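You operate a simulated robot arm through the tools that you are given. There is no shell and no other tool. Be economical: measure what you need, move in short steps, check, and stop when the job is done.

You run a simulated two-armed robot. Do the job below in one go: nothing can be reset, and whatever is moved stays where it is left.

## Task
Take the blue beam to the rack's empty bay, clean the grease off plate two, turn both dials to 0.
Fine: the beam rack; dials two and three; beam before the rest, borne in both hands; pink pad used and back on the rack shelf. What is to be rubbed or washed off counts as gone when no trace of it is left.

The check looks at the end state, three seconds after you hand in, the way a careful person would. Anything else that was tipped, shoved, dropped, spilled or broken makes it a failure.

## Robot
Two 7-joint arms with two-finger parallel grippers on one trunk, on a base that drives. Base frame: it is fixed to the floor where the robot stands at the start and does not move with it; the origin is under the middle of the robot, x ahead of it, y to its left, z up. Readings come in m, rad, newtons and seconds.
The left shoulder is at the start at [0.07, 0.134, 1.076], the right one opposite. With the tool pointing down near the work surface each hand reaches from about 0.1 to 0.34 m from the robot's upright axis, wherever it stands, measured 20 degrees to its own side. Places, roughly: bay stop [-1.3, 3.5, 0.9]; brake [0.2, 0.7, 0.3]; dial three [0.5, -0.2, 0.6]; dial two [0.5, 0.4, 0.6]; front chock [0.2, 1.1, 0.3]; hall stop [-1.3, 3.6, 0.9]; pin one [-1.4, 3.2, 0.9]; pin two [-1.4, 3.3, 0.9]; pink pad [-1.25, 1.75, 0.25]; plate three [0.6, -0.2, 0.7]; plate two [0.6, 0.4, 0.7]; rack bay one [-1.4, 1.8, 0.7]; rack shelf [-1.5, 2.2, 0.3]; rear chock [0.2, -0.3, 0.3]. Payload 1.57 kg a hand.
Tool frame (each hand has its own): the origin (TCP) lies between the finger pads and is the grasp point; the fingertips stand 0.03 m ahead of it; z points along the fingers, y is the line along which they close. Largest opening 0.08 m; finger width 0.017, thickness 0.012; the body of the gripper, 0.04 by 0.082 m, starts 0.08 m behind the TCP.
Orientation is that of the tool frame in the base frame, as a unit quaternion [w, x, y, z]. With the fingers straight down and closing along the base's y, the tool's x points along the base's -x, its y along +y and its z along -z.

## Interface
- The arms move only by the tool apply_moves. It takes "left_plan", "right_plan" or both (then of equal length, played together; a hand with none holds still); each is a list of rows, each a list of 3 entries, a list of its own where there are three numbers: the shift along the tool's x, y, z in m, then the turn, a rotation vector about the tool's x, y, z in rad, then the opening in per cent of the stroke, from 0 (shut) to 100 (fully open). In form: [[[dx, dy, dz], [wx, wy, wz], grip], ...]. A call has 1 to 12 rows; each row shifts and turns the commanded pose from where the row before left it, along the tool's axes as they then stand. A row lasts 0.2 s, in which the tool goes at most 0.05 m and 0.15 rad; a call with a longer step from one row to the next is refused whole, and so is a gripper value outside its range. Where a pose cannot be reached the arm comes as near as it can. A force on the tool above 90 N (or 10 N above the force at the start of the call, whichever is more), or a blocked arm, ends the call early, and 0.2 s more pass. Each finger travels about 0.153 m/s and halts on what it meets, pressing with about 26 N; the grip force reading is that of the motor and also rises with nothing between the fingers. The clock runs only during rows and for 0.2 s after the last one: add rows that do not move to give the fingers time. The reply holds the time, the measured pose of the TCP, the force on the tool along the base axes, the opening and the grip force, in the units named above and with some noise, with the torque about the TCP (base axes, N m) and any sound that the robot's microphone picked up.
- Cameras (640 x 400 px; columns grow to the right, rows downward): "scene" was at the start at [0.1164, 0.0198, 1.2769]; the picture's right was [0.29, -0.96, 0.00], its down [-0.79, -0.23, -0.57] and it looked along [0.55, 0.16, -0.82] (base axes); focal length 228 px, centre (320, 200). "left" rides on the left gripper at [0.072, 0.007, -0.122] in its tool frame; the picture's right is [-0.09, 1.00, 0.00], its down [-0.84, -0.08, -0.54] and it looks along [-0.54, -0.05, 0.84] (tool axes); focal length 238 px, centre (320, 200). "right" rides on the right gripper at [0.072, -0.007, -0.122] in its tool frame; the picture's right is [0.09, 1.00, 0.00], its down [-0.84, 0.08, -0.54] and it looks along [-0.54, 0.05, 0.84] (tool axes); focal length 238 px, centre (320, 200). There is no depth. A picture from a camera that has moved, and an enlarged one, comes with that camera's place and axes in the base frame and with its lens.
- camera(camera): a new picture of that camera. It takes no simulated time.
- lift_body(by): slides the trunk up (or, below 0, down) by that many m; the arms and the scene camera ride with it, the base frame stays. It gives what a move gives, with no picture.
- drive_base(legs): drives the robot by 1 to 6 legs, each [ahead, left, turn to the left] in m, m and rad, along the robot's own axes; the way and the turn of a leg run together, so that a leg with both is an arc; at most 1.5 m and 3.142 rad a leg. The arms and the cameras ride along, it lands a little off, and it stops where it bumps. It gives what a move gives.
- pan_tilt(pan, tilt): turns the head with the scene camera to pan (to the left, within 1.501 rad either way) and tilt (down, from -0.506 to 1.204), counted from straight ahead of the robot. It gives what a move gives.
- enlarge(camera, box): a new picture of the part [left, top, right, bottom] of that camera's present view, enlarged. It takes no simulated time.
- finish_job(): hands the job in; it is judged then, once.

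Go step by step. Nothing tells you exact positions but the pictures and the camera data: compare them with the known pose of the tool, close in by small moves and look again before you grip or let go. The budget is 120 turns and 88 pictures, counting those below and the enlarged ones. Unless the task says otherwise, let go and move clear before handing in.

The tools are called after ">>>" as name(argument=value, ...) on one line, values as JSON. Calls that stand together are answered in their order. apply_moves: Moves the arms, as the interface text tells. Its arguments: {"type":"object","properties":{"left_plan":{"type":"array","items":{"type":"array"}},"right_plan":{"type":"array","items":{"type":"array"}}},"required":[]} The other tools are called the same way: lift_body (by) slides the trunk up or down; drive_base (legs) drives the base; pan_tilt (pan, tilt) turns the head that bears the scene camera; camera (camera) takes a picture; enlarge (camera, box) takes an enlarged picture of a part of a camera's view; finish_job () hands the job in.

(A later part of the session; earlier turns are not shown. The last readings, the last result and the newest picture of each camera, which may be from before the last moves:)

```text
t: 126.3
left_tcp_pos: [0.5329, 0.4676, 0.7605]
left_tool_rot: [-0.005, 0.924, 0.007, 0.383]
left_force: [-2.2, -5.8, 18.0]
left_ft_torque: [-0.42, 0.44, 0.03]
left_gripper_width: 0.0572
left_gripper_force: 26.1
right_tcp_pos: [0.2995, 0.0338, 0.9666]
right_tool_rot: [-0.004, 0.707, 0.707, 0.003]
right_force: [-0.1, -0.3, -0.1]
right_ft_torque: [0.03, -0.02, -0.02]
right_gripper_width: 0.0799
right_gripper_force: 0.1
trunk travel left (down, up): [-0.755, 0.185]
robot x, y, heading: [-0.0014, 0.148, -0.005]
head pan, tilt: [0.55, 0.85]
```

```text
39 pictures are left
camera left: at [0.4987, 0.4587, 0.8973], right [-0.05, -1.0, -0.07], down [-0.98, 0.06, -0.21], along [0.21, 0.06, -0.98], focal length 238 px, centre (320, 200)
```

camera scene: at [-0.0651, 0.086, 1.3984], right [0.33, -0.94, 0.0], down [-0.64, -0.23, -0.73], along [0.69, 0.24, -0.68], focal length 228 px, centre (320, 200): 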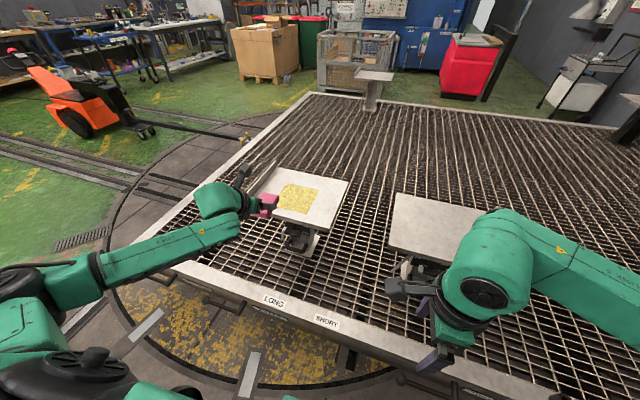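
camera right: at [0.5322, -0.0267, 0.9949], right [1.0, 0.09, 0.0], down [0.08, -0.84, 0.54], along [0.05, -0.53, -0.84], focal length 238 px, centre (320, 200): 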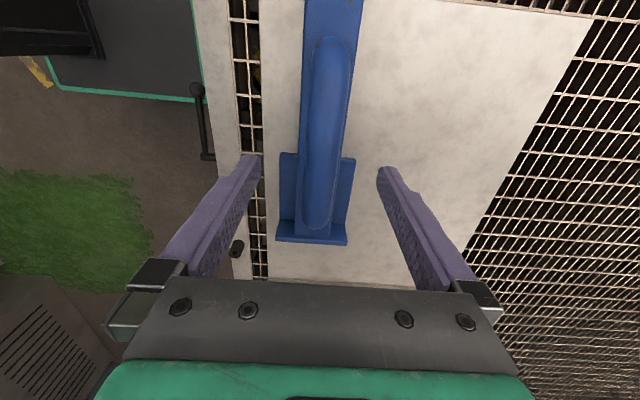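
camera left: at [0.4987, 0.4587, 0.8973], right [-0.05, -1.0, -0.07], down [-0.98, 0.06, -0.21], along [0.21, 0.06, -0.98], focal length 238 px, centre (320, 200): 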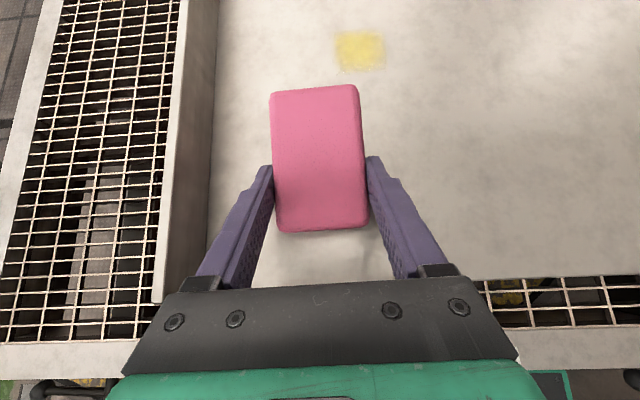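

One spot is left near (0.667, 0.43). I lift, set the pad on it and rub.

>>> apply_moves(left_plan=[[[0.01, 0, -0.01], [0, 0, 0], 0], [[0.0236, 0.0127, 0.0236], [0, 0, 0], 0], [[0.0236, 0.0127, 0.0236], [0, 0, 0], 0], [[0.0236, 0.0127, 0.0236], [0, 0, 0], 0], [[-0.013, 0, 0.013], [0, 0, 0], 0], [[0, 0.015, 0], [0, 0, 0], 0], [[-0.02, 0, -0.02], [0, 0, 0], 0], [[0, -0.03, 0], [0, 0, 0], 0], [[0.02, 0, 0.02], [0, 0, 0], 0], [[0, 0.03, 0], [0, 0, 0], 0], [[-0.028, 0, -0.028], [0, 0, 0], 0], [[0.0, 0, 0.0], [0, 0, 0], 0]])

>>> camera(camera="left")

```text
t: 128.9
left_tcp_pos: [0.5974, 0.4139, 0.7569]
left_tool_rot: [-0.004, 0.923, 0.007, 0.386]
left_force: [5.4, -1.4, 23.5]
left_ft_torque: [-0.14, 0.16, -0.1]
left_gripper_width: 0.0576
left_gripper_force: 25.8
right_tcp_pos: [0.2984, 0.0356, 0.9667]
right_tool_rot: [-0.004, 0.708, 0.706, 0.003]
right_force: [0.5, -0.5, -1.3]
right_ft_torque: [0.02, -0.03, 0.02]
right_gripper_width: 0.08
right_gripper_force: 0.0
trunk travel left (down, up): [-0.755, 0.185]
robot x, y, heading: [0.0017, 0.1479, -0.006]
head pan, tilt: [0.55, 0.85]
```

```text
38 pictures are left
camera left: at [0.5619, 0.4061, 0.8949], right [-0.05, -1.0, -0.07], down [-0.97, 0.06, -0.22], along [0.22, 0.05, -0.97], focal length 238 px, centre (320, 200)
```

left: 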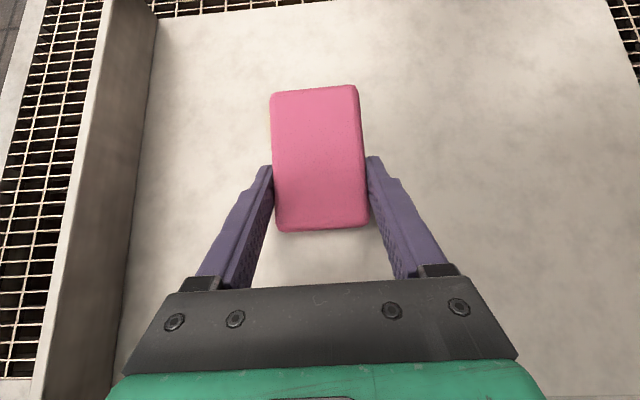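

It looks clean. I lift off and inspect the whole plate.

>>> apply_moves(left_plan=[[[0.02, 0, -0.02], [0, 0, 0], 0], [[0.0, 0, -0.04], [0, 0, 0], 0], [[0.0, 0, -0.04], [0, 0, 0], 0], [[0.0, 0, -0.04], [0, 0, 0], 0], [[0.0, 0, -0.04], [0, 0, 0], 0]])

>>> enlarge(camera="left", box=[60, 0, 560, 280])

>>> enlarge(camera="scene", box=[220, 120, 440, 270])

```text
t: 130.1
left_tcp_pos: [0.481, 0.4144, 0.8943]
left_tool_rot: [-0.003, 0.924, 0.008, 0.382]
left_force: [-0.4, -0.2, -0.1]
left_ft_torque: [-0.02, 0.0, 0.0]
left_gripper_width: 0.0573
left_gripper_force: 26.3
right_tcp_pos: [0.2986, 0.0375, 0.9659]
right_tool_rot: [-0.003, 0.708, 0.707, 0.002]
right_force: [0.4, 0.1, -0.1]
right_ft_torque: [0.0, -0.05, -0.02]
right_gripper_width: 0.0799
right_gripper_force: 0.1
trunk travel left (down, up): [-0.755, 0.185]
robot x, y, heading: [0.0011, 0.1481, -0.004]
head pan, tilt: [0.55, 0.85]
```

```text
1.28 times, centred on (310, 140) of left
camera zoom: at [0.4473, 0.4064, 1.0332], right [-0.05, -1.0, -0.07], down [-0.98, 0.06, -0.21], along [0.21, 0.06, -0.98], focal length 305 px, centre (333, 277)
```

zoom: 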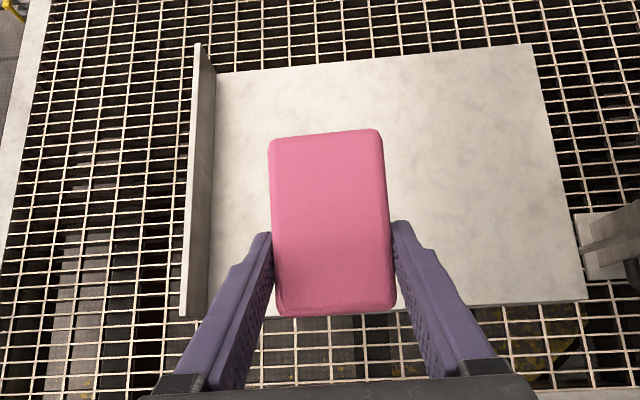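

```text
2.67 times, centred on (330, 195) of scene
camera zoom: at [0.1105, 0.1873, 1.3905], right [0.52, -0.85, 0.0], down [-0.64, -0.39, -0.66], along [0.56, 0.34, -0.75], focal length 607 px, centre (293, 213)
```

zoom: 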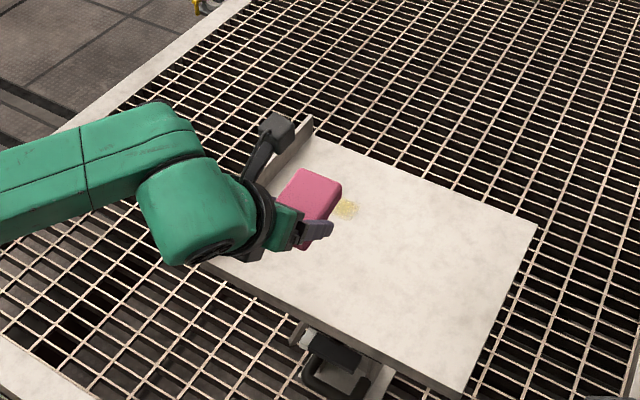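

A faint spot remains at (0.657, 0.43), and the pad may have tipped in the grip. I look at the pad closely.

>>> enlarge(camera="scene", box=[300, 165, 364, 215])

>>> camera(camera="right")

```text
8.00 times, centred on (332, 190) of scene
camera zoom: at [0.1105, 0.1873, 1.3905], right [0.52, -0.85, 0.0], down [-0.64, -0.39, -0.66], along [0.56, 0.34, -0.75], focal length 1822 px, centre (224, 280)
```

zoom: 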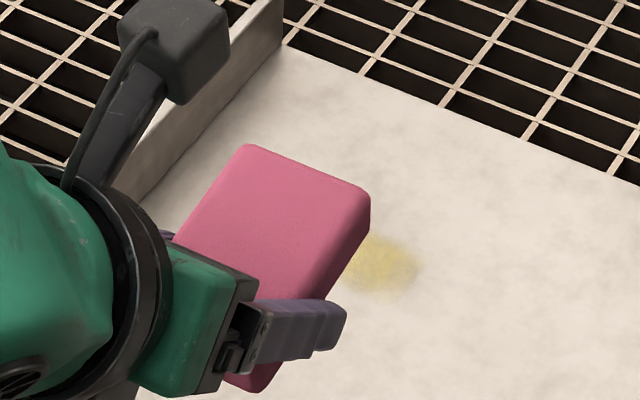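

```text
34 pictures are left
camera right: at [0.2943, 0.1088, 1.0885], right [1.0, 0.09, 0.0], down [0.08, -0.84, 0.54], along [0.05, -0.53, -0.84], focal length 238 px, centre (320, 200)
```

right: 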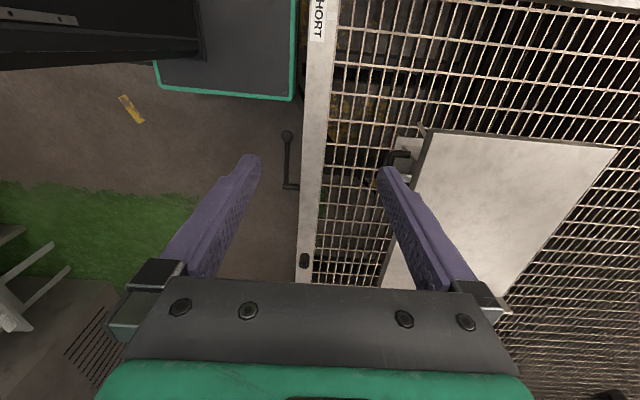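

The pad is pitched up slightly, so its front did not press. I steepen the hand by 0.12 rad and come down over the spot again.

>>> apply_moves(left_plan=[[[0, 0, 0], [0, -0.12, 0], 0], [[0.0064, -0.0025, 0.0353], [0, 0, 0], 0], [[0.0064, -0.0025, 0.0353], [0, 0, 0], 0], [[0.0064, -0.0025, 0.0353], [0, 0, 0], 0], [[0.0064, -0.0025, 0.0353], [0, 0, 0], 0], [[0.0064, -0.0025, 0.0353], [0, 0, 0], 0], [[-0.003, 0, 0.0039], [0, 0, 0], 0], [[0, 0, 0], [0, 0, 0], 0]])

>>> enlarge(camera="scene", box=[310, 145, 406, 205])

```text
t: 131.9
left_tcp_pos: [0.6171, 0.429, 0.7694]
left_tool_rot: [-0.004, 0.945, 0.009, 0.327]
left_force: [-0.3, 0.5, -0.7]
left_ft_torque: [0.03, 0.0, -0.02]
left_gripper_width: 0.0571
left_gripper_force: 26.2
right_tcp_pos: [0.3004, 0.0389, 0.9654]
right_tool_rot: [-0.003, 0.708, 0.706, 0.001]
right_force: [-0.3, -0.4, 0.1]
right_ft_torque: [-0.01, 0.06, -0.05]
right_gripper_width: 0.0803
right_gripper_force: 0.0
trunk travel left (down, up): [-0.755, 0.185]
robot x, y, heading: [-0.0045, 0.1518, -0.001]
head pan, tilt: [0.55, 0.85]
```

```text
6.67 times, centred on (358, 175) of scene
camera zoom: at [0.1127, 0.1878, 1.3903], right [0.52, -0.85, 0.0], down [-0.64, -0.39, -0.66], along [0.56, 0.34, -0.75], focal length 1518 px, centre (67, 367)
```

zoom: 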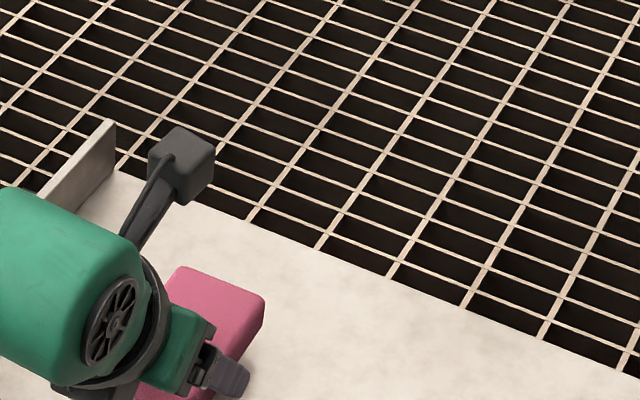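

>>> apply_moves(left_plan=[[[-0.0037, 0, 0.0047], [0, 0, 0], 0], [[-0.0037, 0, 0.0047], [0, 0, 0], 0], [[0, 0.02, 0], [0, 0, 0], 0], [[-0.0236, 0, -0.0185], [0, 0, 0], 0], [[0, -0.035, 0], [0, 0, 0], 0], [[0.0236, 0, 0.0185], [0, 0, 0], 0], [[0, 0.035, 0], [0, 0, 0], 0], [[-0.0236, 0, -0.0185], [0, 0, 0], 0], [[0, -0.02, 0], [0, 0, 0], 0], [[0.0236, 0, 0.0185], [0, 0, 0], 0], [[-0.0315, 0, -0.0247], [0, 0, 0], 0], [[0, 0, 0], [0, 0, 0], 0]])

>>> apply_moves(left_plan=[[[0.0, 0, -0.03], [0, 0, 0], 0], [[0.0, 0, -0.04], [0, 0, 0], 0], [[0.0, 0, -0.04], [0, 0, 0], 0], [[-0.02, 0, -0.04], [0, 0, 0], 0], [[-0.04, 0, -0.02], [0, 0, 0], 0], [[-0.04, 0, -0.02], [0, 0, 0], 0]])

>>> enlarge(camera="scene", box=[220, 120, 440, 270])

```text
t: 134.5
left_tcp_pos: [0.5761, 0.4289, 0.7578]
left_tool_rot: [-0.003, 0.945, 0.009, 0.327]
left_force: [-3.5, 0.6, 6.8]
left_ft_torque: [-0.22, -0.06, -0.06]
left_gripper_width: 0.0573
left_gripper_force: 26.4
right_tcp_pos: [0.3004, 0.038, 0.9674]
right_tool_rot: [-0.004, 0.708, 0.707, 0.002]
right_force: [-0.1, 1.1, 0.2]
right_ft_torque: [-0.02, 0.04, -0.01]
right_gripper_width: 0.08
right_gripper_force: 0.0
trunk travel left (down, up): [-0.755, 0.185]
robot x, y, heading: [0.0005, 0.1465, -0.003]
head pan, tilt: [0.55, 0.85]
```

```text
t: 135.9
left_tcp_pos: [0.3794, 0.4256, 0.8473]
left_tool_rot: [-0.004, 0.945, 0.008, 0.326]
left_force: [0.1, 0.0, -0.8]
left_ft_torque: [0.03, 0.03, 0.01]
left_gripper_width: 0.057
left_gripper_force: 26.2
right_tcp_pos: [0.3014, 0.0369, 0.9663]
right_tool_rot: [-0.004, 0.708, 0.706, 0.001]
right_force: [-0.4, -0.2, -0.7]
right_ft_torque: [0.01, -0.01, 0.01]
right_gripper_width: 0.0802
right_gripper_force: 0.0
trunk travel left (down, up): [-0.755, 0.185]
robot x, y, heading: [-0.0047, 0.1463, -0.001]
head pan, tilt: [0.55, 0.85]
```

```text
2.67 times, centred on (330, 195) of scene
camera zoom: at [0.1117, 0.1871, 1.3904], right [0.52, -0.85, 0.0], down [-0.64, -0.39, -0.66], along [0.56, 0.34, -0.75], focal length 607 px, centre (293, 213)
```

zoom: 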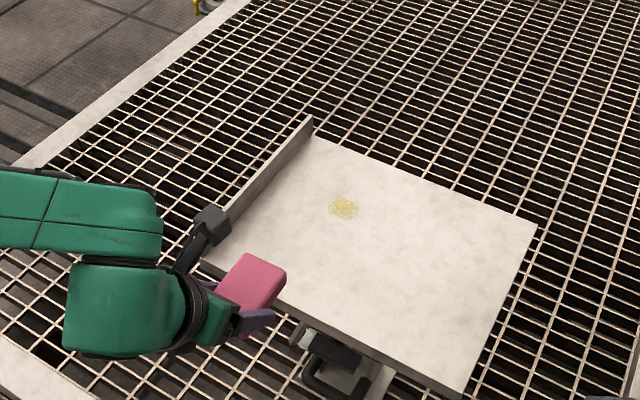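

The spot is still there, so the pad's front is not pressing hard enough. I steepen the hand further and look from the wrist before pressing.

>>> apply_moves(left_plan=[[[0, 0, 0], [0, -0.1, 0], 0], [[0.0246, -0.001, 0.0299], [0, 0, 0], 0], [[0.0246, -0.001, 0.0299], [0, 0, 0], 0], [[0.0246, -0.001, 0.0299], [0, 0, 0], 0], [[0.0246, -0.001, 0.0299], [0, 0, 0], 0], [[0.0246, -0.001, 0.0299], [0, 0, 0], 0], [[0.012, -0.0005, 0.015], [0, 0, 0], 0], [[0, 0, 0], [0, 0, 0], 0]])

>>> camera(camera="left")

```text
t: 137.7
left_tcp_pos: [0.5844, 0.4336, 0.7778]
left_tool_rot: [-0.002, 0.96, 0.009, 0.279]
left_force: [-0.8, 0.2, -0.2]
left_ft_torque: [0.0, 0.01, -0.03]
left_gripper_width: 0.0573
left_gripper_force: 26.1
right_tcp_pos: [0.3018, 0.0384, 0.9659]
right_tool_rot: [-0.004, 0.708, 0.706, 0.001]
right_force: [-0.3, -0.3, -0.4]
right_ft_torque: [0.01, -0.01, -0.01]
right_gripper_width: 0.08
right_gripper_force: 0.0
trunk travel left (down, up): [-0.755, 0.185]
robot x, y, heading: [-0.0007, 0.1481, -0.004]
head pan, tilt: [0.55, 0.85]
```

```text
31 pictures are left
camera left: at [0.5809, 0.4272, 0.9212], right [-0.06, -1.0, -0.05], down [-1.0, 0.06, 0.01], along [-0.01, 0.05, -1.0], focal length 238 px, centre (320, 200)
```

left: 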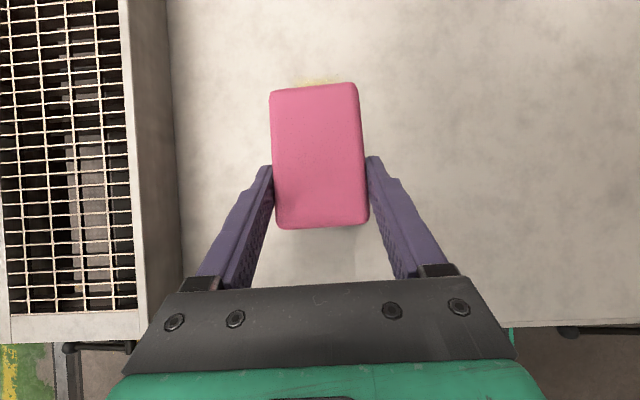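

The spot reaches to x 0.68, just past the pad's front edge. I go 3 cm further, press and rub.

>>> apply_moves(left_plan=[[[0.0253, 0, 0.0161], [0, 0, 0], 0], [[-0.0038, 0, 0.0059], [0, 0, 0], 0], [[-0.0038, 0, 0.0059], [0, 0, 0], 0], [[-0.0038, 0, 0.0059], [0, 0, 0], 0], [[0, 0, 0], [0, 0, 0], 0]])

```text
t: 138.9
left_tcp_pos: [0.6137, 0.435, 0.7613]
left_tool_rot: [-0.002, 0.959, 0.008, 0.282]
left_force: [2.4, 1.4, 8.7]
left_ft_torque: [0.11, -0.65, 0.06]
left_gripper_width: 0.0573
left_gripper_force: 26.0
right_tcp_pos: [0.3011, 0.037, 0.9674]
right_tool_rot: [-0.003, 0.708, 0.706, 0.002]
right_force: [-0.5, 0.2, 0.1]
right_ft_torque: [0.05, -0.01, 0.04]
right_gripper_width: 0.0802
right_gripper_force: 0.0
trunk travel left (down, up): [-0.755, 0.185]
robot x, y, heading: [-0.0015, 0.15, -0.003]
head pan, tilt: [0.55, 0.85]
```

Now the front edge presses. I rub around the spot.

>>> apply_moves(left_plan=[[[-0.0035, 0, 0.0055], [0, 0, 0], 0], [[0, 0.02, 0], [0, 0, 0], 0], [[0, -0.04, 0], [0, 0, 0], 0], [[-0.0127, 0, -0.008], [0, 0, 0], 0], [[0, 0.04, 0], [0, 0, 0], 0], [[-0.0127, 0, -0.008], [0, 0, 0], 0], [[0, -0.04, 0], [0, 0, 0], 0], [[-0.0127, 0, -0.008], [0, 0, 0], 0], [[0, 0.04, 0], [0, 0, 0], 0], [[-0.0127, 0, -0.008], [0, 0, 0], 0], [[0, -0.02, 0], [0, 0, 0], 0], [[-0.0253, 0, -0.0161], [0, 0, 0], 0]])

>>> camera(camera="left")

```text
t: 141.5
left_tcp_pos: [0.5256, 0.4344, 0.7596]
left_tool_rot: [-0.003, 0.958, 0.011, 0.287]
left_force: [11.7, 2.5, 35.7]
left_ft_torque: [-0.97, -0.68, 0.18]
left_gripper_width: 0.0571
left_gripper_force: 25.9
right_tcp_pos: [0.2983, 0.036, 0.9672]
right_tool_rot: [-0.004, 0.708, 0.707, 0.003]
right_force: [0.2, -0.9, -0.1]
right_ft_torque: [0.01, -0.01, 0.01]
right_gripper_width: 0.08
right_gripper_force: 0.0
trunk travel left (down, up): [-0.755, 0.185]
robot x, y, heading: [-0.0031, 0.1493, -0.003]
head pan, tilt: [0.55, 0.85]
```

```text
30 pictures are left
camera left: at [0.5207, 0.4264, 0.902], right [-0.05, -1.0, -0.05], down [-1.0, 0.06, -0.01], along [0.01, 0.05, -1.0], focal length 238 px, centre (320, 200)
```

left: 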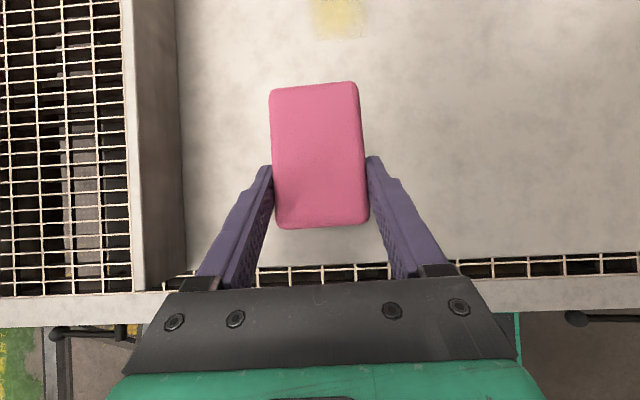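

The spot sits around (0.65, 0.42) and clears only under the pad's middle. I raise the pad, bring the base 3.5 cm nearer, and flatten the pad again.

>>> apply_moves(left_plan=[[[0.016, 0, -0.0253], [0, 0, 0], 0], [[0, 0, 0], [0, 0.08, 0], 0]])

>>> drive_base(legs=[[0.035, 0, 0]])

>>> camera(camera="left")

```text
t: 142.1
left_tcp_pos: [0.5215, 0.4346, 0.7801]
left_tool_rot: [-0.004, 0.949, 0.009, 0.316]
left_force: [-0.2, -0.6, -0.1]
left_ft_torque: [0.03, 0.02, -0.02]
left_gripper_width: 0.0572
left_gripper_force: 26.2
right_tcp_pos: [0.3003, 0.0369, 0.9655]
right_tool_rot: [-0.003, 0.708, 0.707, 0.001]
right_force: [0.1, -0.6, -0.8]
right_ft_torque: [0.02, -0.05, 0.0]
right_gripper_width: 0.08
right_gripper_force: 0.0
trunk travel left (down, up): [-0.755, 0.185]
robot x, y, heading: [0.0001, 0.1505, 0.0]
head pan, tilt: [0.55, 0.85]
```

```text
t: 143.0
left_tcp_pos: [0.5563, 0.4339, 0.7837]
left_tool_rot: [-0.004, 0.948, 0.01, 0.319]
left_force: [0.4, -0.1, 0.1]
left_ft_torque: [-0.01, 0.0, -0.01]
left_gripper_width: 0.0572
left_gripper_force: 26.2
right_tcp_pos: [0.3323, 0.0378, 0.9669]
right_tool_rot: [-0.002, 0.708, 0.707, 0.002]
right_force: [0.1, 0.4, 0.0]
right_ft_torque: [-0.01, -0.07, 0.01]
right_gripper_width: 0.0803
right_gripper_force: 0.1
trunk travel left (down, up): [-0.755, 0.185]
robot x, y, heading: [0.0345, 0.1479, -0.001]
head pan, tilt: [0.55, 0.85]
```

```text
29 pictures are left
camera left: at [0.5418, 0.4264, 0.9246], right [-0.06, -1.0, -0.06], down [-1.0, 0.06, -0.07], along [0.08, 0.05, -1.0], focal length 238 px, centre (320, 200)
```

left: 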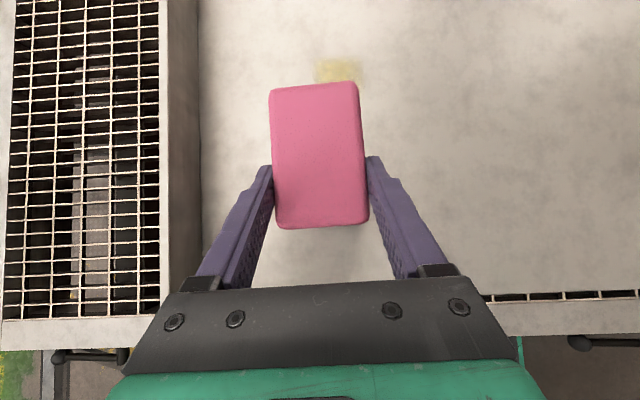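

>>> apply_moves(left_plan=[[[0.0264, 0.0063, 0.0199], [0, 0, 0], 0], [[0.0264, 0.0063, 0.0199], [0, 0, 0], 0], [[0.0264, 0.0063, 0.0199], [0, 0, 0], 0], [[-0.0054, 0, 0.0072], [0, 0, 0], 0], [[-0.0054, 0, 0.0072], [0, 0, 0], 0], [[-0.0054, 0, 0.0072], [0, 0, 0], 0], [[0, 0, 0], [0, 0, 0], 0]])

```text
t: 144.6
left_tcp_pos: [0.659, 0.4155, 0.758]
left_tool_rot: [-0.003, 0.947, 0.009, 0.322]
left_force: [3.3, 3.2, 18.4]
left_ft_torque: [0.16, -0.28, 0.23]
left_gripper_width: 0.0572
left_gripper_force: 26.2
right_tcp_pos: [0.3332, 0.038, 0.9673]
right_tool_rot: [-0.003, 0.707, 0.707, 0.002]
right_force: [-0.2, 0.2, 0.3]
right_ft_torque: [0.0, -0.03, 0.01]
right_gripper_width: 0.0798
right_gripper_force: 0.0
trunk travel left (down, up): [-0.755, 0.185]
robot x, y, heading: [0.032, 0.143, 0.001]
head pan, tilt: [0.55, 0.85]
```

The pad lies flat on the spot with 18 N. I rub in small strokes and lift.

>>> apply_moves(left_plan=[[[-0.0024, 0.015, 0.0032], [0, 0, 0], 0], [[0, -0.03, 0], [0, 0, 0], 0], [[-0.016, 0, -0.012], [0, 0, 0], 0], [[0, 0.03, 0], [0, 0, 0], 0], [[0.024, 0, 0.018], [0, 0, 0], 0], [[0, -0.03, 0], [0, 0, 0], 0], [[-0.02, 0, -0.015], [0, 0, 0], 0], [[0, 0.03, 0], [0, 0, 0], 0], [[-0.02, 0, -0.015], [0, 0, 0], 0], [[0, -0.02, 0], [0, 0, 0], 0], [[0.016, 0, -0.03], [0, 0, 0], 0], [[0, 0, -0.03], [0, 0, 0], 0]])

>>> apply_moves(left_plan=[[[0.0, 0, -0.04], [0, 0, 0], 0], [[0.0, 0, -0.04], [0, 0, 0], 0], [[-0.03, 0, -0.03], [0, 0, 0], 0], [[-0.04, 0, -0.02], [0, 0, 0], 0]])

>>> enlarge(camera="scene", box=[220, 120, 440, 270])

>>> enlarge(camera="left", box=[60, 0, 560, 280])

```text
t: 147.2
left_tcp_pos: [0.5927, 0.4212, 0.8074]
left_tool_rot: [-0.005, 0.949, 0.007, 0.316]
left_force: [0.3, -0.1, 0.0]
left_ft_torque: [0.01, 0.03, 0.02]
left_gripper_width: 0.0573
left_gripper_force: 26.0
right_tcp_pos: [0.3343, 0.0361, 0.9657]
right_tool_rot: [-0.004, 0.707, 0.707, 0.002]
right_force: [0.0, 0.2, 0.9]
right_ft_torque: [0.01, -0.05, 0.02]
right_gripper_width: 0.0801
right_gripper_force: 0.1
trunk travel left (down, up): [-0.755, 0.185]
robot x, y, heading: [0.0341, 0.1478, -0.004]
head pan, tilt: [0.55, 0.85]
```

```text
t: 148.2
left_tcp_pos: [0.4589, 0.4173, 0.8692]
left_tool_rot: [-0.003, 0.948, 0.008, 0.318]
left_force: [-0.3, -0.1, -0.2]
left_ft_torque: [0.03, -0.01, 0.01]
left_gripper_width: 0.0571
left_gripper_force: 26.5
right_tcp_pos: [0.3357, 0.0374, 0.9668]
right_tool_rot: [-0.003, 0.708, 0.706, 0.001]
right_force: [-0.4, -0.3, 0.4]
right_ft_torque: [-0.03, 0.0, 0.04]
right_gripper_width: 0.08
right_gripper_force: 0.0
trunk travel left (down, up): [-0.755, 0.185]
robot x, y, heading: [0.0306, 0.145, 0.001]
head pan, tilt: [0.55, 0.85]
```

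```text
2.67 times, centred on (330, 195) of scene
camera zoom: at [0.1455, 0.1875, 1.3905], right [0.52, -0.85, 0.0], down [-0.64, -0.39, -0.66], along [0.56, 0.34, -0.75], focal length 607 px, centre (293, 213)
```

zoom: 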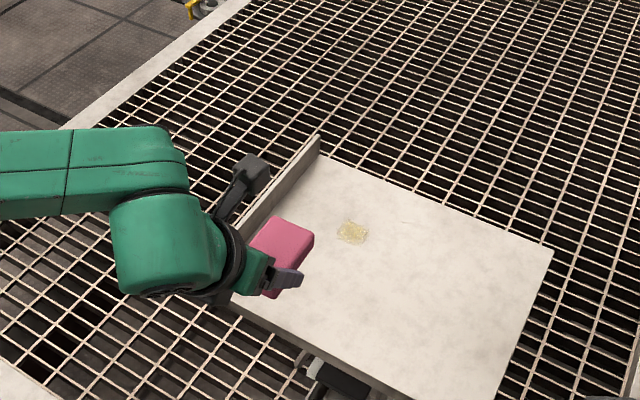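

```text
1.28 times, centred on (310, 140) of left
camera zoom: at [0.4452, 0.41, 1.0118], right [-0.06, -1.0, -0.06], down [-1.0, 0.06, -0.07], along [0.07, 0.05, -1.0], focal length 305 px, centre (333, 277)
```

zoom: 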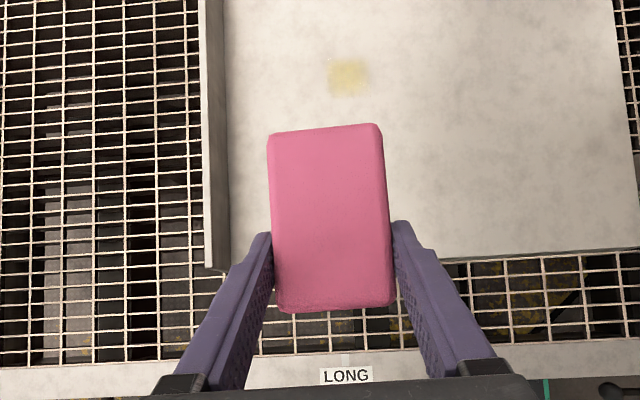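

The spot is fainter now, at about (0.663, 0.40). I set the pad square on it again and rub with longer strokes.

>>> apply_moves(left_plan=[[[0.0203, 0.0034, 0.0359], [0, 0, 0], 0], [[0.0203, 0.0034, 0.0359], [0, 0, 0], 0], [[0.0203, 0.0034, 0.0359], [0, 0, 0], 0], [[0.0203, 0.0034, 0.0359], [0, 0, 0], 0], [[0.0203, 0.0034, 0.0359], [0, 0, 0], 0], [[-0.0064, 0, 0.0085], [0, 0, 0], 0], [[-0.0064, 0, 0.0085], [0, 0, 0], 0], [[-0.0064, 0, 0.0085], [0, 0, 0], 0], [[0, 0.03, 0], [0, 0, 0], 0], [[0, -0.045, 0], [0, 0, 0], 0], [[0, 0.03, 0], [0, 0, 0], 0], [[0, 0, 0], [0, 0, 0], 0]])

>>> apply_moves(left_plan=[[[-0.003, 0, 0.004], [0, 0, 0], 0], [[-0.032, 0, -0.024], [0, 0, 0], 0], [[0, -0.02, 0], [0, 0, 0], 0], [[0.036, 0, 0.027], [0, 0, 0], 0], [[0, 0.01, 0], [0, 0, 0], 0], [[-0.036, 0, -0.027], [0, 0, 0], 0], [[0.036, 0, 0.027], [0, 0, 0], 0], [[0, 0.02, 0], [0, 0, 0], 0], [[-0.032, 0, -0.024], [0, 0, 0], 0], [[0.0, -0.02, 0.0], [0, 0, 0], 0], [[0.036, 0, 0.027], [0, 0, 0], 0], [[-0.036, 0, -0.027], [0, 0, 0], 0]])

>>> camera(camera="left")

```text
t: 150.8
left_tcp_pos: [0.6485, 0.389, 0.7592]
left_tool_rot: [-0.003, 0.948, 0.009, 0.319]
left_force: [-1.3, 7.2, 20.9]
left_ft_torque: [-0.39, -0.21, 0.12]
left_gripper_width: 0.0572
left_gripper_force: 25.9
right_tcp_pos: [0.334, 0.0372, 0.968]
right_tool_rot: [-0.003, 0.708, 0.706, 0.003]
right_force: [0.1, -0.3, -0.1]
right_ft_torque: [0.01, -0.04, -0.01]
right_gripper_width: 0.0798
right_gripper_force: 0.0
trunk travel left (down, up): [-0.755, 0.185]
robot x, y, heading: [0.0324, 0.1461, -0.004]
head pan, tilt: [0.55, 0.85]
```

```text
t: 153.4
left_tcp_pos: [0.6187, 0.3965, 0.76]
left_tool_rot: [-0.002, 0.946, 0.008, 0.325]
left_force: [11.5, 6.5, 32.5]
left_ft_torque: [-0.47, -2.66, 0.52]
left_gripper_width: 0.0572
left_gripper_force: 25.4
right_tcp_pos: [0.3331, 0.0353, 0.9677]
right_tool_rot: [-0.003, 0.709, 0.705, 0.003]
right_force: [-0.6, -0.2, -0.2]
right_ft_torque: [0.01, -0.01, 0.0]
right_gripper_width: 0.0801
right_gripper_force: 0.1
trunk travel left (down, up): [-0.755, 0.185]
robot x, y, heading: [0.0376, 0.1477, -0.003]
head pan, tilt: [0.55, 0.85]
```

```text
26 pictures are left
camera left: at [0.6023, 0.3896, 0.9001], right [-0.05, -1.0, -0.06], down [-0.99, 0.06, -0.09], along [0.09, 0.05, -0.99], focal length 238 px, centre (320, 200)
```

left: 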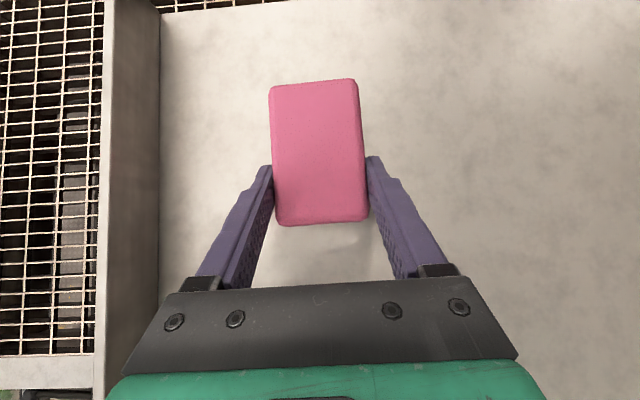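

Now I lift off and check again.

>>> apply_moves(left_plan=[[[0.02, 0, -0.03], [0, 0, 0], 0], [[0.0, 0, -0.04], [0, 0, 0], 0], [[0.0, 0, -0.04], [0, 0, 0], 0], [[-0.03, 0, -0.04], [0, 0, 0], 0], [[-0.04, 0, -0.02], [0, 0, 0], 0], [[-0.04, 0, -0.02], [0, 0, 0], 0]])

>>> enlarge(camera="scene", box=[270, 150, 410, 240])

```text
t: 154.8
left_tcp_pos: [0.4275, 0.3945, 0.8465]
left_tool_rot: [-0.004, 0.948, 0.009, 0.318]
left_force: [-0.2, -1.0, -1.0]
left_ft_torque: [0.01, -0.01, 0.01]
left_gripper_width: 0.0575
left_gripper_force: 25.8
right_tcp_pos: [0.3354, 0.0381, 0.9667]
right_tool_rot: [-0.004, 0.708, 0.706, 0.001]
right_force: [-0.8, -0.4, -0.1]
right_ft_torque: [-0.01, -0.02, -0.02]
right_gripper_width: 0.0801
right_gripper_force: 0.0
trunk travel left (down, up): [-0.755, 0.185]
robot x, y, heading: [0.0352, 0.148, -0.003]
head pan, tilt: [0.55, 0.85]
```

```text
4.44 times, centred on (340, 195) of scene
camera zoom: at [0.1464, 0.1875, 1.3904], right [0.52, -0.85, 0.0], down [-0.64, -0.39, -0.66], along [0.56, 0.34, -0.75], focal length 1012 px, centre (231, 222)
```

zoom: 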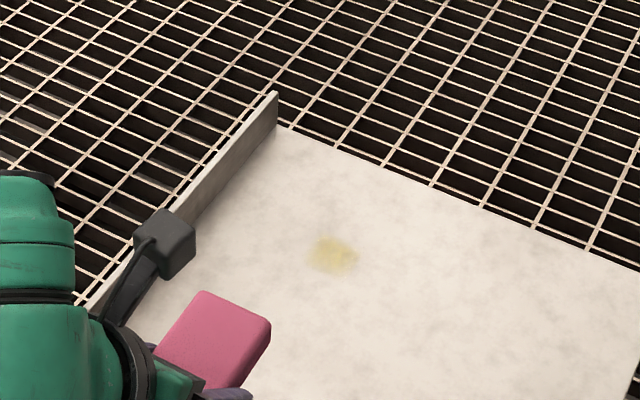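

Only a faint trace is left. I rub it again with a longer series.

>>> apply_moves(left_plan=[[[0.0284, -0.0008, 0.0363], [0, 0, 0], 0], [[0.0284, -0.0008, 0.0363], [0, 0, 0], 0], [[0.0284, -0.0008, 0.0363], [0, 0, 0], 0], [[0.0284, -0.0008, 0.0363], [0, 0, 0], 0], [[0.0284, -0.0008, 0.0363], [0, 0, 0], 0], [[-0.0093, 0.02, 0.0124], [0, 0, 0], 0], [[-0.0105, 0, 0.0138], [0, 0, 0], 0], [[0, -0.045, 0], [0, 0, 0], 0], [[0.004, 0.045, 0.003], [0, 0, 0], 0], [[0.004, -0.045, 0.003], [0, 0, 0], 0], [[0.004, 0.045, 0.003], [0, 0, 0], 0], [[-0.008, -0.02, -0.006], [0, 0, 0], 0]])

>>> apply_moves(left_plan=[[[-0.003, 0, 0.004], [0, 0, 0], 0], [[0, 0.04, 0], [0, 0, 0], 0], [[-0.008, -0.045, -0.006], [0, 0, 0], 0], [[-0.008, 0.045, -0.006], [0, 0, 0], 0], [[0.008, -0.045, 0.006], [0, 0, 0], 0], [[0.008, 0.045, 0.006], [0, 0, 0], 0], [[0.008, -0.045, 0.006], [0, 0, 0], 0], [[0.008, 0.045, 0.006], [0, 0, 0], 0], [[-0.008, -0.045, -0.006], [0, 0, 0], 0], [[-0.008, 0.045, -0.006], [0, 0, 0], 0], [[0, -0.02, 0], [0, 0, 0], 0], [[0, 0, 0], [0, 0, 0], 0]])

>>> apply_moves(left_plan=[[[0.02, 0, -0.03], [0, 0, 0], 0], [[0.0, 0, -0.04], [0, 0, 0], 0], [[0.0, 0, -0.04], [0, 0, 0], 0], [[-0.03, 0, -0.04], [0, 0, 0], 0], [[-0.04, 0, -0.02], [0, 0, 0], 0], [[-0.04, 0, -0.02], [0, 0, 0], 0]])

>>> enlarge(camera="scene", box=[270, 150, 410, 240])

```text
t: 157.4
left_tcp_pos: [0.6571, 0.3965, 0.7589]
left_tool_rot: [-0.002, 0.948, 0.007, 0.319]
left_force: [3.7, -5.6, 17.6]
left_ft_torque: [-0.2, -0.35, 0.02]
left_gripper_width: 0.0572
left_gripper_force: 26.3
right_tcp_pos: [0.3339, 0.0329, 0.967]
right_tool_rot: [-0.004, 0.709, 0.706, 0.002]
right_force: [0.7, 0.4, -1.0]
right_ft_torque: [0.05, 0.04, -0.03]
right_gripper_width: 0.08
right_gripper_force: 0.1
trunk travel left (down, up): [-0.755, 0.185]
robot x, y, heading: [0.0329, 0.15, -0.005]
head pan, tilt: [0.55, 0.85]
```

```text
t: 160.0
left_tcp_pos: [0.6575, 0.3798, 0.7583]
left_tool_rot: [-0.003, 0.946, 0.008, 0.325]
left_force: [3.9, -6.9, 33.8]
left_ft_torque: [-0.14, -0.5, -0.53]
left_gripper_width: 0.0572
left_gripper_force: 26.2
right_tcp_pos: [0.3318, 0.0351, 0.968]
right_tool_rot: [-0.003, 0.708, 0.706, 0.004]
right_force: [-0.2, 0.3, -0.4]
right_ft_torque: [-0.04, 0.01, -0.02]
right_gripper_width: 0.0801
right_gripper_force: 0.1
trunk travel left (down, up): [-0.755, 0.185]
robot x, y, heading: [0.0323, 0.1497, -0.001]
head pan, tilt: [0.55, 0.85]
```

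```text
t: 161.4
left_tcp_pos: [0.4699, 0.3795, 0.8478]
left_tool_rot: [-0.003, 0.948, 0.009, 0.318]
left_force: [0.2, -0.5, 0.0]
left_ft_torque: [0.01, -0.02, 0.02]
left_gripper_width: 0.0574
left_gripper_force: 25.4
right_tcp_pos: [0.3358, 0.0376, 0.967]
right_tool_rot: [-0.003, 0.708, 0.706, 0.001]
right_force: [0.0, -0.5, -0.2]
right_ft_torque: [0.01, 0.05, -0.01]
right_gripper_width: 0.0802
right_gripper_force: 0.0
trunk travel left (down, up): [-0.755, 0.185]
robot x, y, heading: [0.0317, 0.1485, -0.003]
head pan, tilt: [0.55, 0.85]
```

```text
4.44 times, centred on (340, 195) of scene
camera zoom: at [0.1462, 0.1878, 1.3904], right [0.52, -0.85, 0.0], down [-0.64, -0.39, -0.66], along [0.56, 0.34, -0.75], focal length 1012 px, centre (231, 222)
```

zoom: 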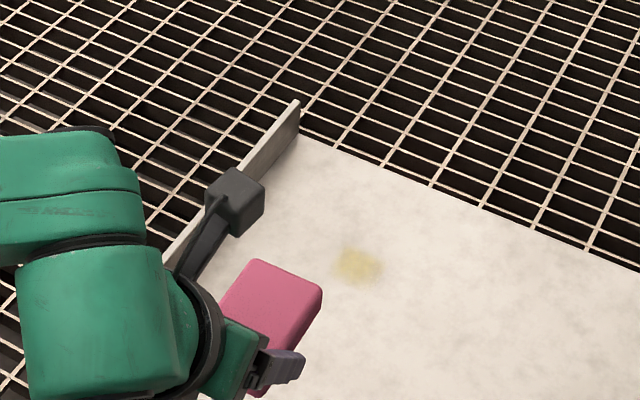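

The plate itself seems to have shifted to the right under my sideways strokes. I check the whole setup against the first pictures.

>>> pan_tilt(pan=0.1, tilt=0.95)

>>> enlarge(camera="scene", box=[120, 90, 520, 340])

```text
t: 162.3
left_tcp_pos: [0.4713, 0.379, 0.8486]
left_tool_rot: [-0.004, 0.948, 0.009, 0.317]
left_force: [-0.2, 0.0, -0.2]
left_ft_torque: [0.04, 0.01, -0.01]
left_gripper_width: 0.0571
left_gripper_force: 25.9
right_tcp_pos: [0.336, 0.0382, 0.9653]
right_tool_rot: [-0.004, 0.707, 0.707, 0.001]
right_force: [-0.1, 0.4, 0.5]
right_ft_torque: [-0.01, 0.0, 0.03]
right_gripper_width: 0.0801
right_gripper_force: 0.1
trunk travel left (down, up): [-0.755, 0.185]
robot x, y, heading: [0.0359, 0.1493, -0.006]
head pan, tilt: [0.099, 0.949]
```

```text
1.60 times, centred on (320, 215) of scene
camera zoom: at [0.153, 0.1542, 1.3828], right [0.1, -1.0, 0.0], down [-0.81, -0.08, -0.58], along [0.58, 0.06, -0.81], focal length 364 px, centre (320, 176)
```

zoom: 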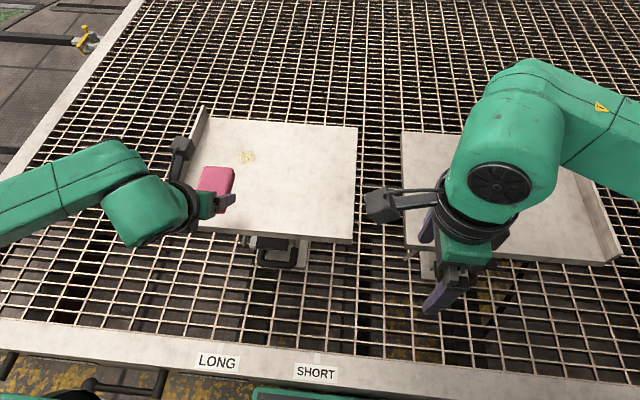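

Plate two's stand runs on a y-guide, with LONG and SHORT marks on the bench edge, and my sideways strokes dragged it about 11 cm from LONG. I will rub in x only, which the guide resists, and then bring the plate back to LONG.

>>> apply_moves(left_plan=[[[0.0255, 0, 0.0385], [0, 0, 0], 0], [[0.0255, 0, 0.0385], [0, 0, 0], 0], [[0.0255, 0, 0.0385], [0, 0, 0], 0], [[0.0255, 0, 0.0385], [0, 0, 0], 0], [[-0.0095, 0, 0.0126], [0, 0, 0], 0], [[-0.0105, 0, 0.0138], [0, 0, 0], 0], [[0.024, 0, 0.018], [0, 0, 0], 0], [[-0.036, 0, -0.027], [0, 0, 0], 0], [[0.036, 0, 0.027], [0, 0, 0], 0], [[-0.036, 0, -0.027], [0, 0, 0], 0], [[0.036, 0, 0.027], [0, 0, 0], 0], [[-0.024, 0, -0.018], [0, 0, 0], 0]])

>>> apply_moves(left_plan=[[[0.024, 0, -0.032], [0, 0, 0], 0], [[0.0, 0, -0.04], [0, 0, 0], 0], [[0.0, 0, -0.04], [0, 0, 0], 0], [[-0.03, 0, -0.04], [0, 0, 0], 0], [[-0.04, 0, -0.02], [0, 0, 0], 0], [[-0.04, 0, -0.02], [0, 0, 0], 0]])

>>> enlarge(camera="scene", box=[220, 130, 380, 230])

```text
t: 164.9
left_tcp_pos: [0.6498, 0.3827, 0.7578]
left_tool_rot: [-0.002, 0.946, 0.008, 0.324]
left_force: [12.4, 3.3, 27.3]
left_ft_torque: [-0.1, -1.33, 0.23]
left_gripper_width: 0.0575
left_gripper_force: 25.8
right_tcp_pos: [0.3352, 0.0376, 0.9673]
right_tool_rot: [-0.003, 0.708, 0.706, 0.002]
right_force: [0.0, 0.5, 0.7]
right_ft_torque: [0.0, -0.02, -0.01]
right_gripper_width: 0.0801
right_gripper_force: 0.0
trunk travel left (down, up): [-0.755, 0.185]
robot x, y, heading: [0.0332, 0.1463, -0.001]
head pan, tilt: [0.099, 0.949]
```

```text
t: 166.3
left_tcp_pos: [0.4594, 0.3787, 0.855]
left_tool_rot: [-0.002, 0.948, 0.009, 0.317]
left_force: [-0.5, 0.4, -0.7]
left_ft_torque: [0.03, 0.01, -0.02]
left_gripper_width: 0.0574
left_gripper_force: 26.6
right_tcp_pos: [0.335, 0.038, 0.9665]
right_tool_rot: [-0.004, 0.707, 0.707, 0.001]
right_force: [-0.5, -0.6, 0.1]
right_ft_torque: [-0.03, -0.01, 0.0]
right_gripper_width: 0.08
right_gripper_force: 0.1
trunk travel left (down, up): [-0.755, 0.185]
robot x, y, heading: [0.0376, 0.1477, -0.003]
head pan, tilt: [0.099, 0.949]
```

```text
4.00 times, centred on (300, 180) of scene
camera zoom: at [0.1516, 0.154, 1.3829], right [0.1, -1.0, 0.0], down [-0.81, -0.08, -0.58], along [0.58, 0.06, -0.81], focal length 911 px, centre (400, 280)
```

zoom: 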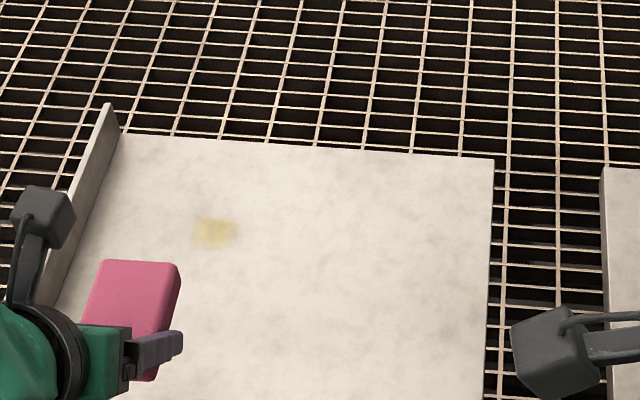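

The trace was not under the working edge: on pull strokes the front edge does the wiping, about 7 cm ahead of the TCP. I rub again with strokes placed so the front edge passes over it.

>>> apply_moves(left_plan=[[[0.0249, 0, 0.04], [0, 0, 0], 0], [[0.0249, 0, 0.04], [0, 0, 0], 0], [[0.0249, 0, 0.04], [0, 0, 0], 0], [[0.0249, 0, 0.04], [0, 0, 0], 0], [[-0.0095, 0, 0.0126], [0, 0, 0], 0], [[-0.0105, 0, 0.0138], [0, 0, 0], 0], [[-0.028, 0, -0.021], [0, 0, 0], 0], [[-0.028, 0, -0.021], [0, 0, 0], 0], [[0.028, 0, 0.021], [0, 0, 0], 0], [[0.028, 0, 0.021], [0, 0, 0], 0], [[-0.028, 0, -0.021], [0, 0, 0], 0], [[-0.028, 0, -0.021], [0, 0, 0], 0]])

>>> camera(camera="left")

```text
t: 168.5
left_tcp_pos: [0.6304, 0.3813, 0.7585]
left_tool_rot: [-0.002, 0.947, 0.008, 0.323]
left_force: [5.1, 1.0, 13.7]
left_ft_torque: [0.22, -0.27, -0.04]
left_gripper_width: 0.0574
left_gripper_force: 25.9
right_tcp_pos: [0.3351, 0.0369, 0.9663]
right_tool_rot: [-0.004, 0.708, 0.706, 0.003]
right_force: [-0.1, -0.3, 0.7]
right_ft_torque: [0.03, 0.01, 0.03]
right_gripper_width: 0.0796
right_gripper_force: 0.1
trunk travel left (down, up): [-0.755, 0.185]
robot x, y, heading: [0.0296, 0.1484, 0.003]
head pan, tilt: [0.099, 0.949]
stopped in row 11 (left hand): the force on the tool passed its limit (the readings are from after the stop); the commanded pose is now the measured one
```

```text
21 pictures are left
camera left: at [0.6152, 0.3747, 0.9004], right [-0.05, -1.0, -0.06], down [-0.99, 0.06, -0.08], along [0.08, 0.05, -1.0], focal length 238 px, centre (320, 200)
```

left: 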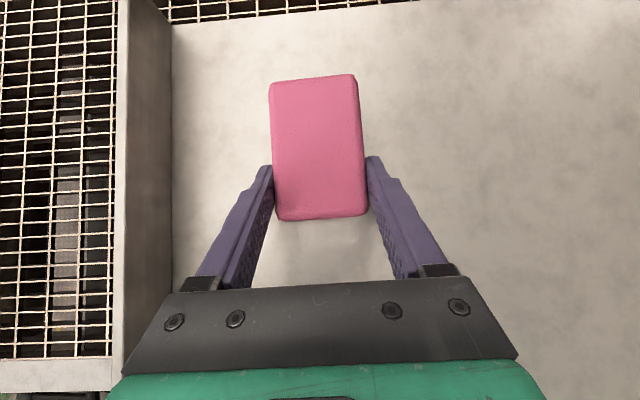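

The pull stroke jammed the pad and tipped it further. I set it down here on the plate, open so it lies flat, and grip it again low and level.

>>> apply_moves(left_plan=[[[0, 0, 0], [0, 0, 0], 50], [[0, 0, 0], [0, 0, 0], 100], [[0, 0, 0], [0, 0, 0], 100], [[0, 0, 0], [0, 0, 0], 100], [[-0.001, 0, 0.0015], [0, 0, 0], 100], [[0, 0, 0], [0, 0, 0], 0], [[0, 0, 0], [0, 0, 0], 0], [[0, 0, 0], [0, 0, 0], 0], [[0, 0, 0], [0, 0, 0], 0]])

>>> camera(camera="left")

```text
t: 170.5
left_tcp_pos: [0.6259, 0.3833, 0.7588]
left_tool_rot: [-0.004, 0.946, 0.009, 0.323]
left_force: [-2.1, 1.6, 33.8]
left_ft_torque: [-0.32, -0.26, 0.41]
left_gripper_width: 0.057
left_gripper_force: 26.3
right_tcp_pos: [0.3303, 0.0374, 0.9684]
right_tool_rot: [-0.002, 0.707, 0.707, 0.004]
right_force: [0.5, 0.1, 0.8]
right_ft_torque: [-0.03, -0.02, -0.01]
right_gripper_width: 0.0801
right_gripper_force: 0.0
trunk travel left (down, up): [-0.755, 0.185]
robot x, y, heading: [0.033, 0.1502, -0.005]
head pan, tilt: [0.099, 0.949]
```

```text
20 pictures are left
camera left: at [0.6106, 0.3751, 0.9003], right [-0.05, -1.0, -0.06], down [-0.99, 0.06, -0.08], along [0.08, 0.05, -0.99], focal length 238 px, centre (320, 200)
```

left: 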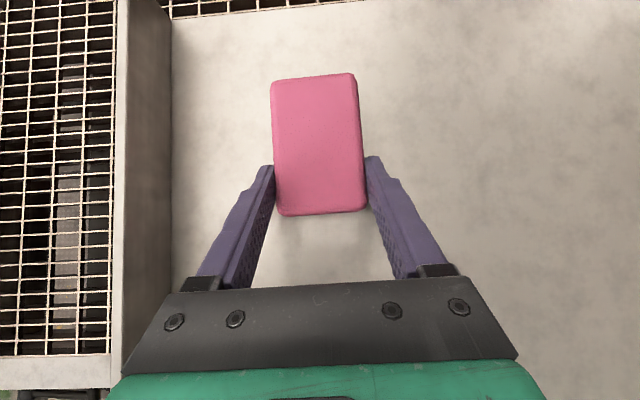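

The force persists with the pad free, so the fingertips themselves were touching the plate and holding the pad off. I open, raise 11 mm and grip the pad higher, so that it stands clear below the tips.

>>> apply_moves(left_plan=[[[0, 0, 0], [0, 0, 0], 100], [[0, 0, 0], [0, 0, 0], 100], [[0, 0, 0], [0, 0, 0], 100], [[0.0066, 0, -0.0088], [0, 0, 0], 100], [[0.0064, 0, 0.0048], [0, 0, 0], 100], [[0, 0, 0], [0, 0, 0], 100], [[0, 0, 0], [0, 0, 0], 0], [[0, 0, 0], [0, 0, 0], 0], [[0, 0, 0], [0, 0, 0], 0], [[0, 0, 0], [0, 0, 0], 0]])

```text
t: 172.7
left_tcp_pos: [0.6371, 0.3828, 0.7618]
left_tool_rot: [-0.003, 0.948, 0.01, 0.317]
left_force: [0.2, 0.0, -1.1]
left_ft_torque: [0.0, -0.01, 0.0]
left_gripper_width: 0.0571
left_gripper_force: 26.3
right_tcp_pos: [0.3349, 0.0388, 0.9667]
right_tool_rot: [-0.004, 0.708, 0.706, 0.001]
right_force: [-0.4, 0.8, -0.3]
right_ft_torque: [0.01, 0.01, 0.03]
right_gripper_width: 0.0798
right_gripper_force: 0.0
trunk travel left (down, up): [-0.755, 0.185]
robot x, y, heading: [0.0337, 0.148, -0.006]
head pan, tilt: [0.099, 0.949]
```

>>> apply_moves(left_plan=[[[0, 0, 0], [0, 0, 0], 100], [[0, 0, 0], [0, 0, 0], 100], [[0, 0, 0], [0, 0, 0], 100], [[0.0048, 0, -0.0064], [0, 0, 0], 100], [[0, 0, 0], [0, 0, 0], 100], [[0, 0, 0], [0, 0, 0], 0], [[0, 0, 0], [0, 0, 0], 0], [[0, 0, 0], [0, 0, 0], 0], [[0, 0, 0], [0, 0, 0], 0]])

```text
t: 174.7
left_tcp_pos: [0.637, 0.3837, 0.7705]
left_tool_rot: [-0.003, 0.948, 0.009, 0.318]
left_force: [0.7, 0.1, 0.3]
left_ft_torque: [0.01, -0.01, 0.0]
left_gripper_width: 0.0568
left_gripper_force: 26.3
right_tcp_pos: [0.3356, 0.0389, 0.9657]
right_tool_rot: [-0.004, 0.707, 0.707, 0.001]
right_force: [-1.1, -0.5, 0.3]
right_ft_torque: [0.01, -0.04, 0.03]
right_gripper_width: 0.0797
right_gripper_force: 0.1
trunk travel left (down, up): [-0.755, 0.185]
robot x, y, heading: [0.0308, 0.1491, -0.002]
head pan, tilt: [0.099, 0.949]
```

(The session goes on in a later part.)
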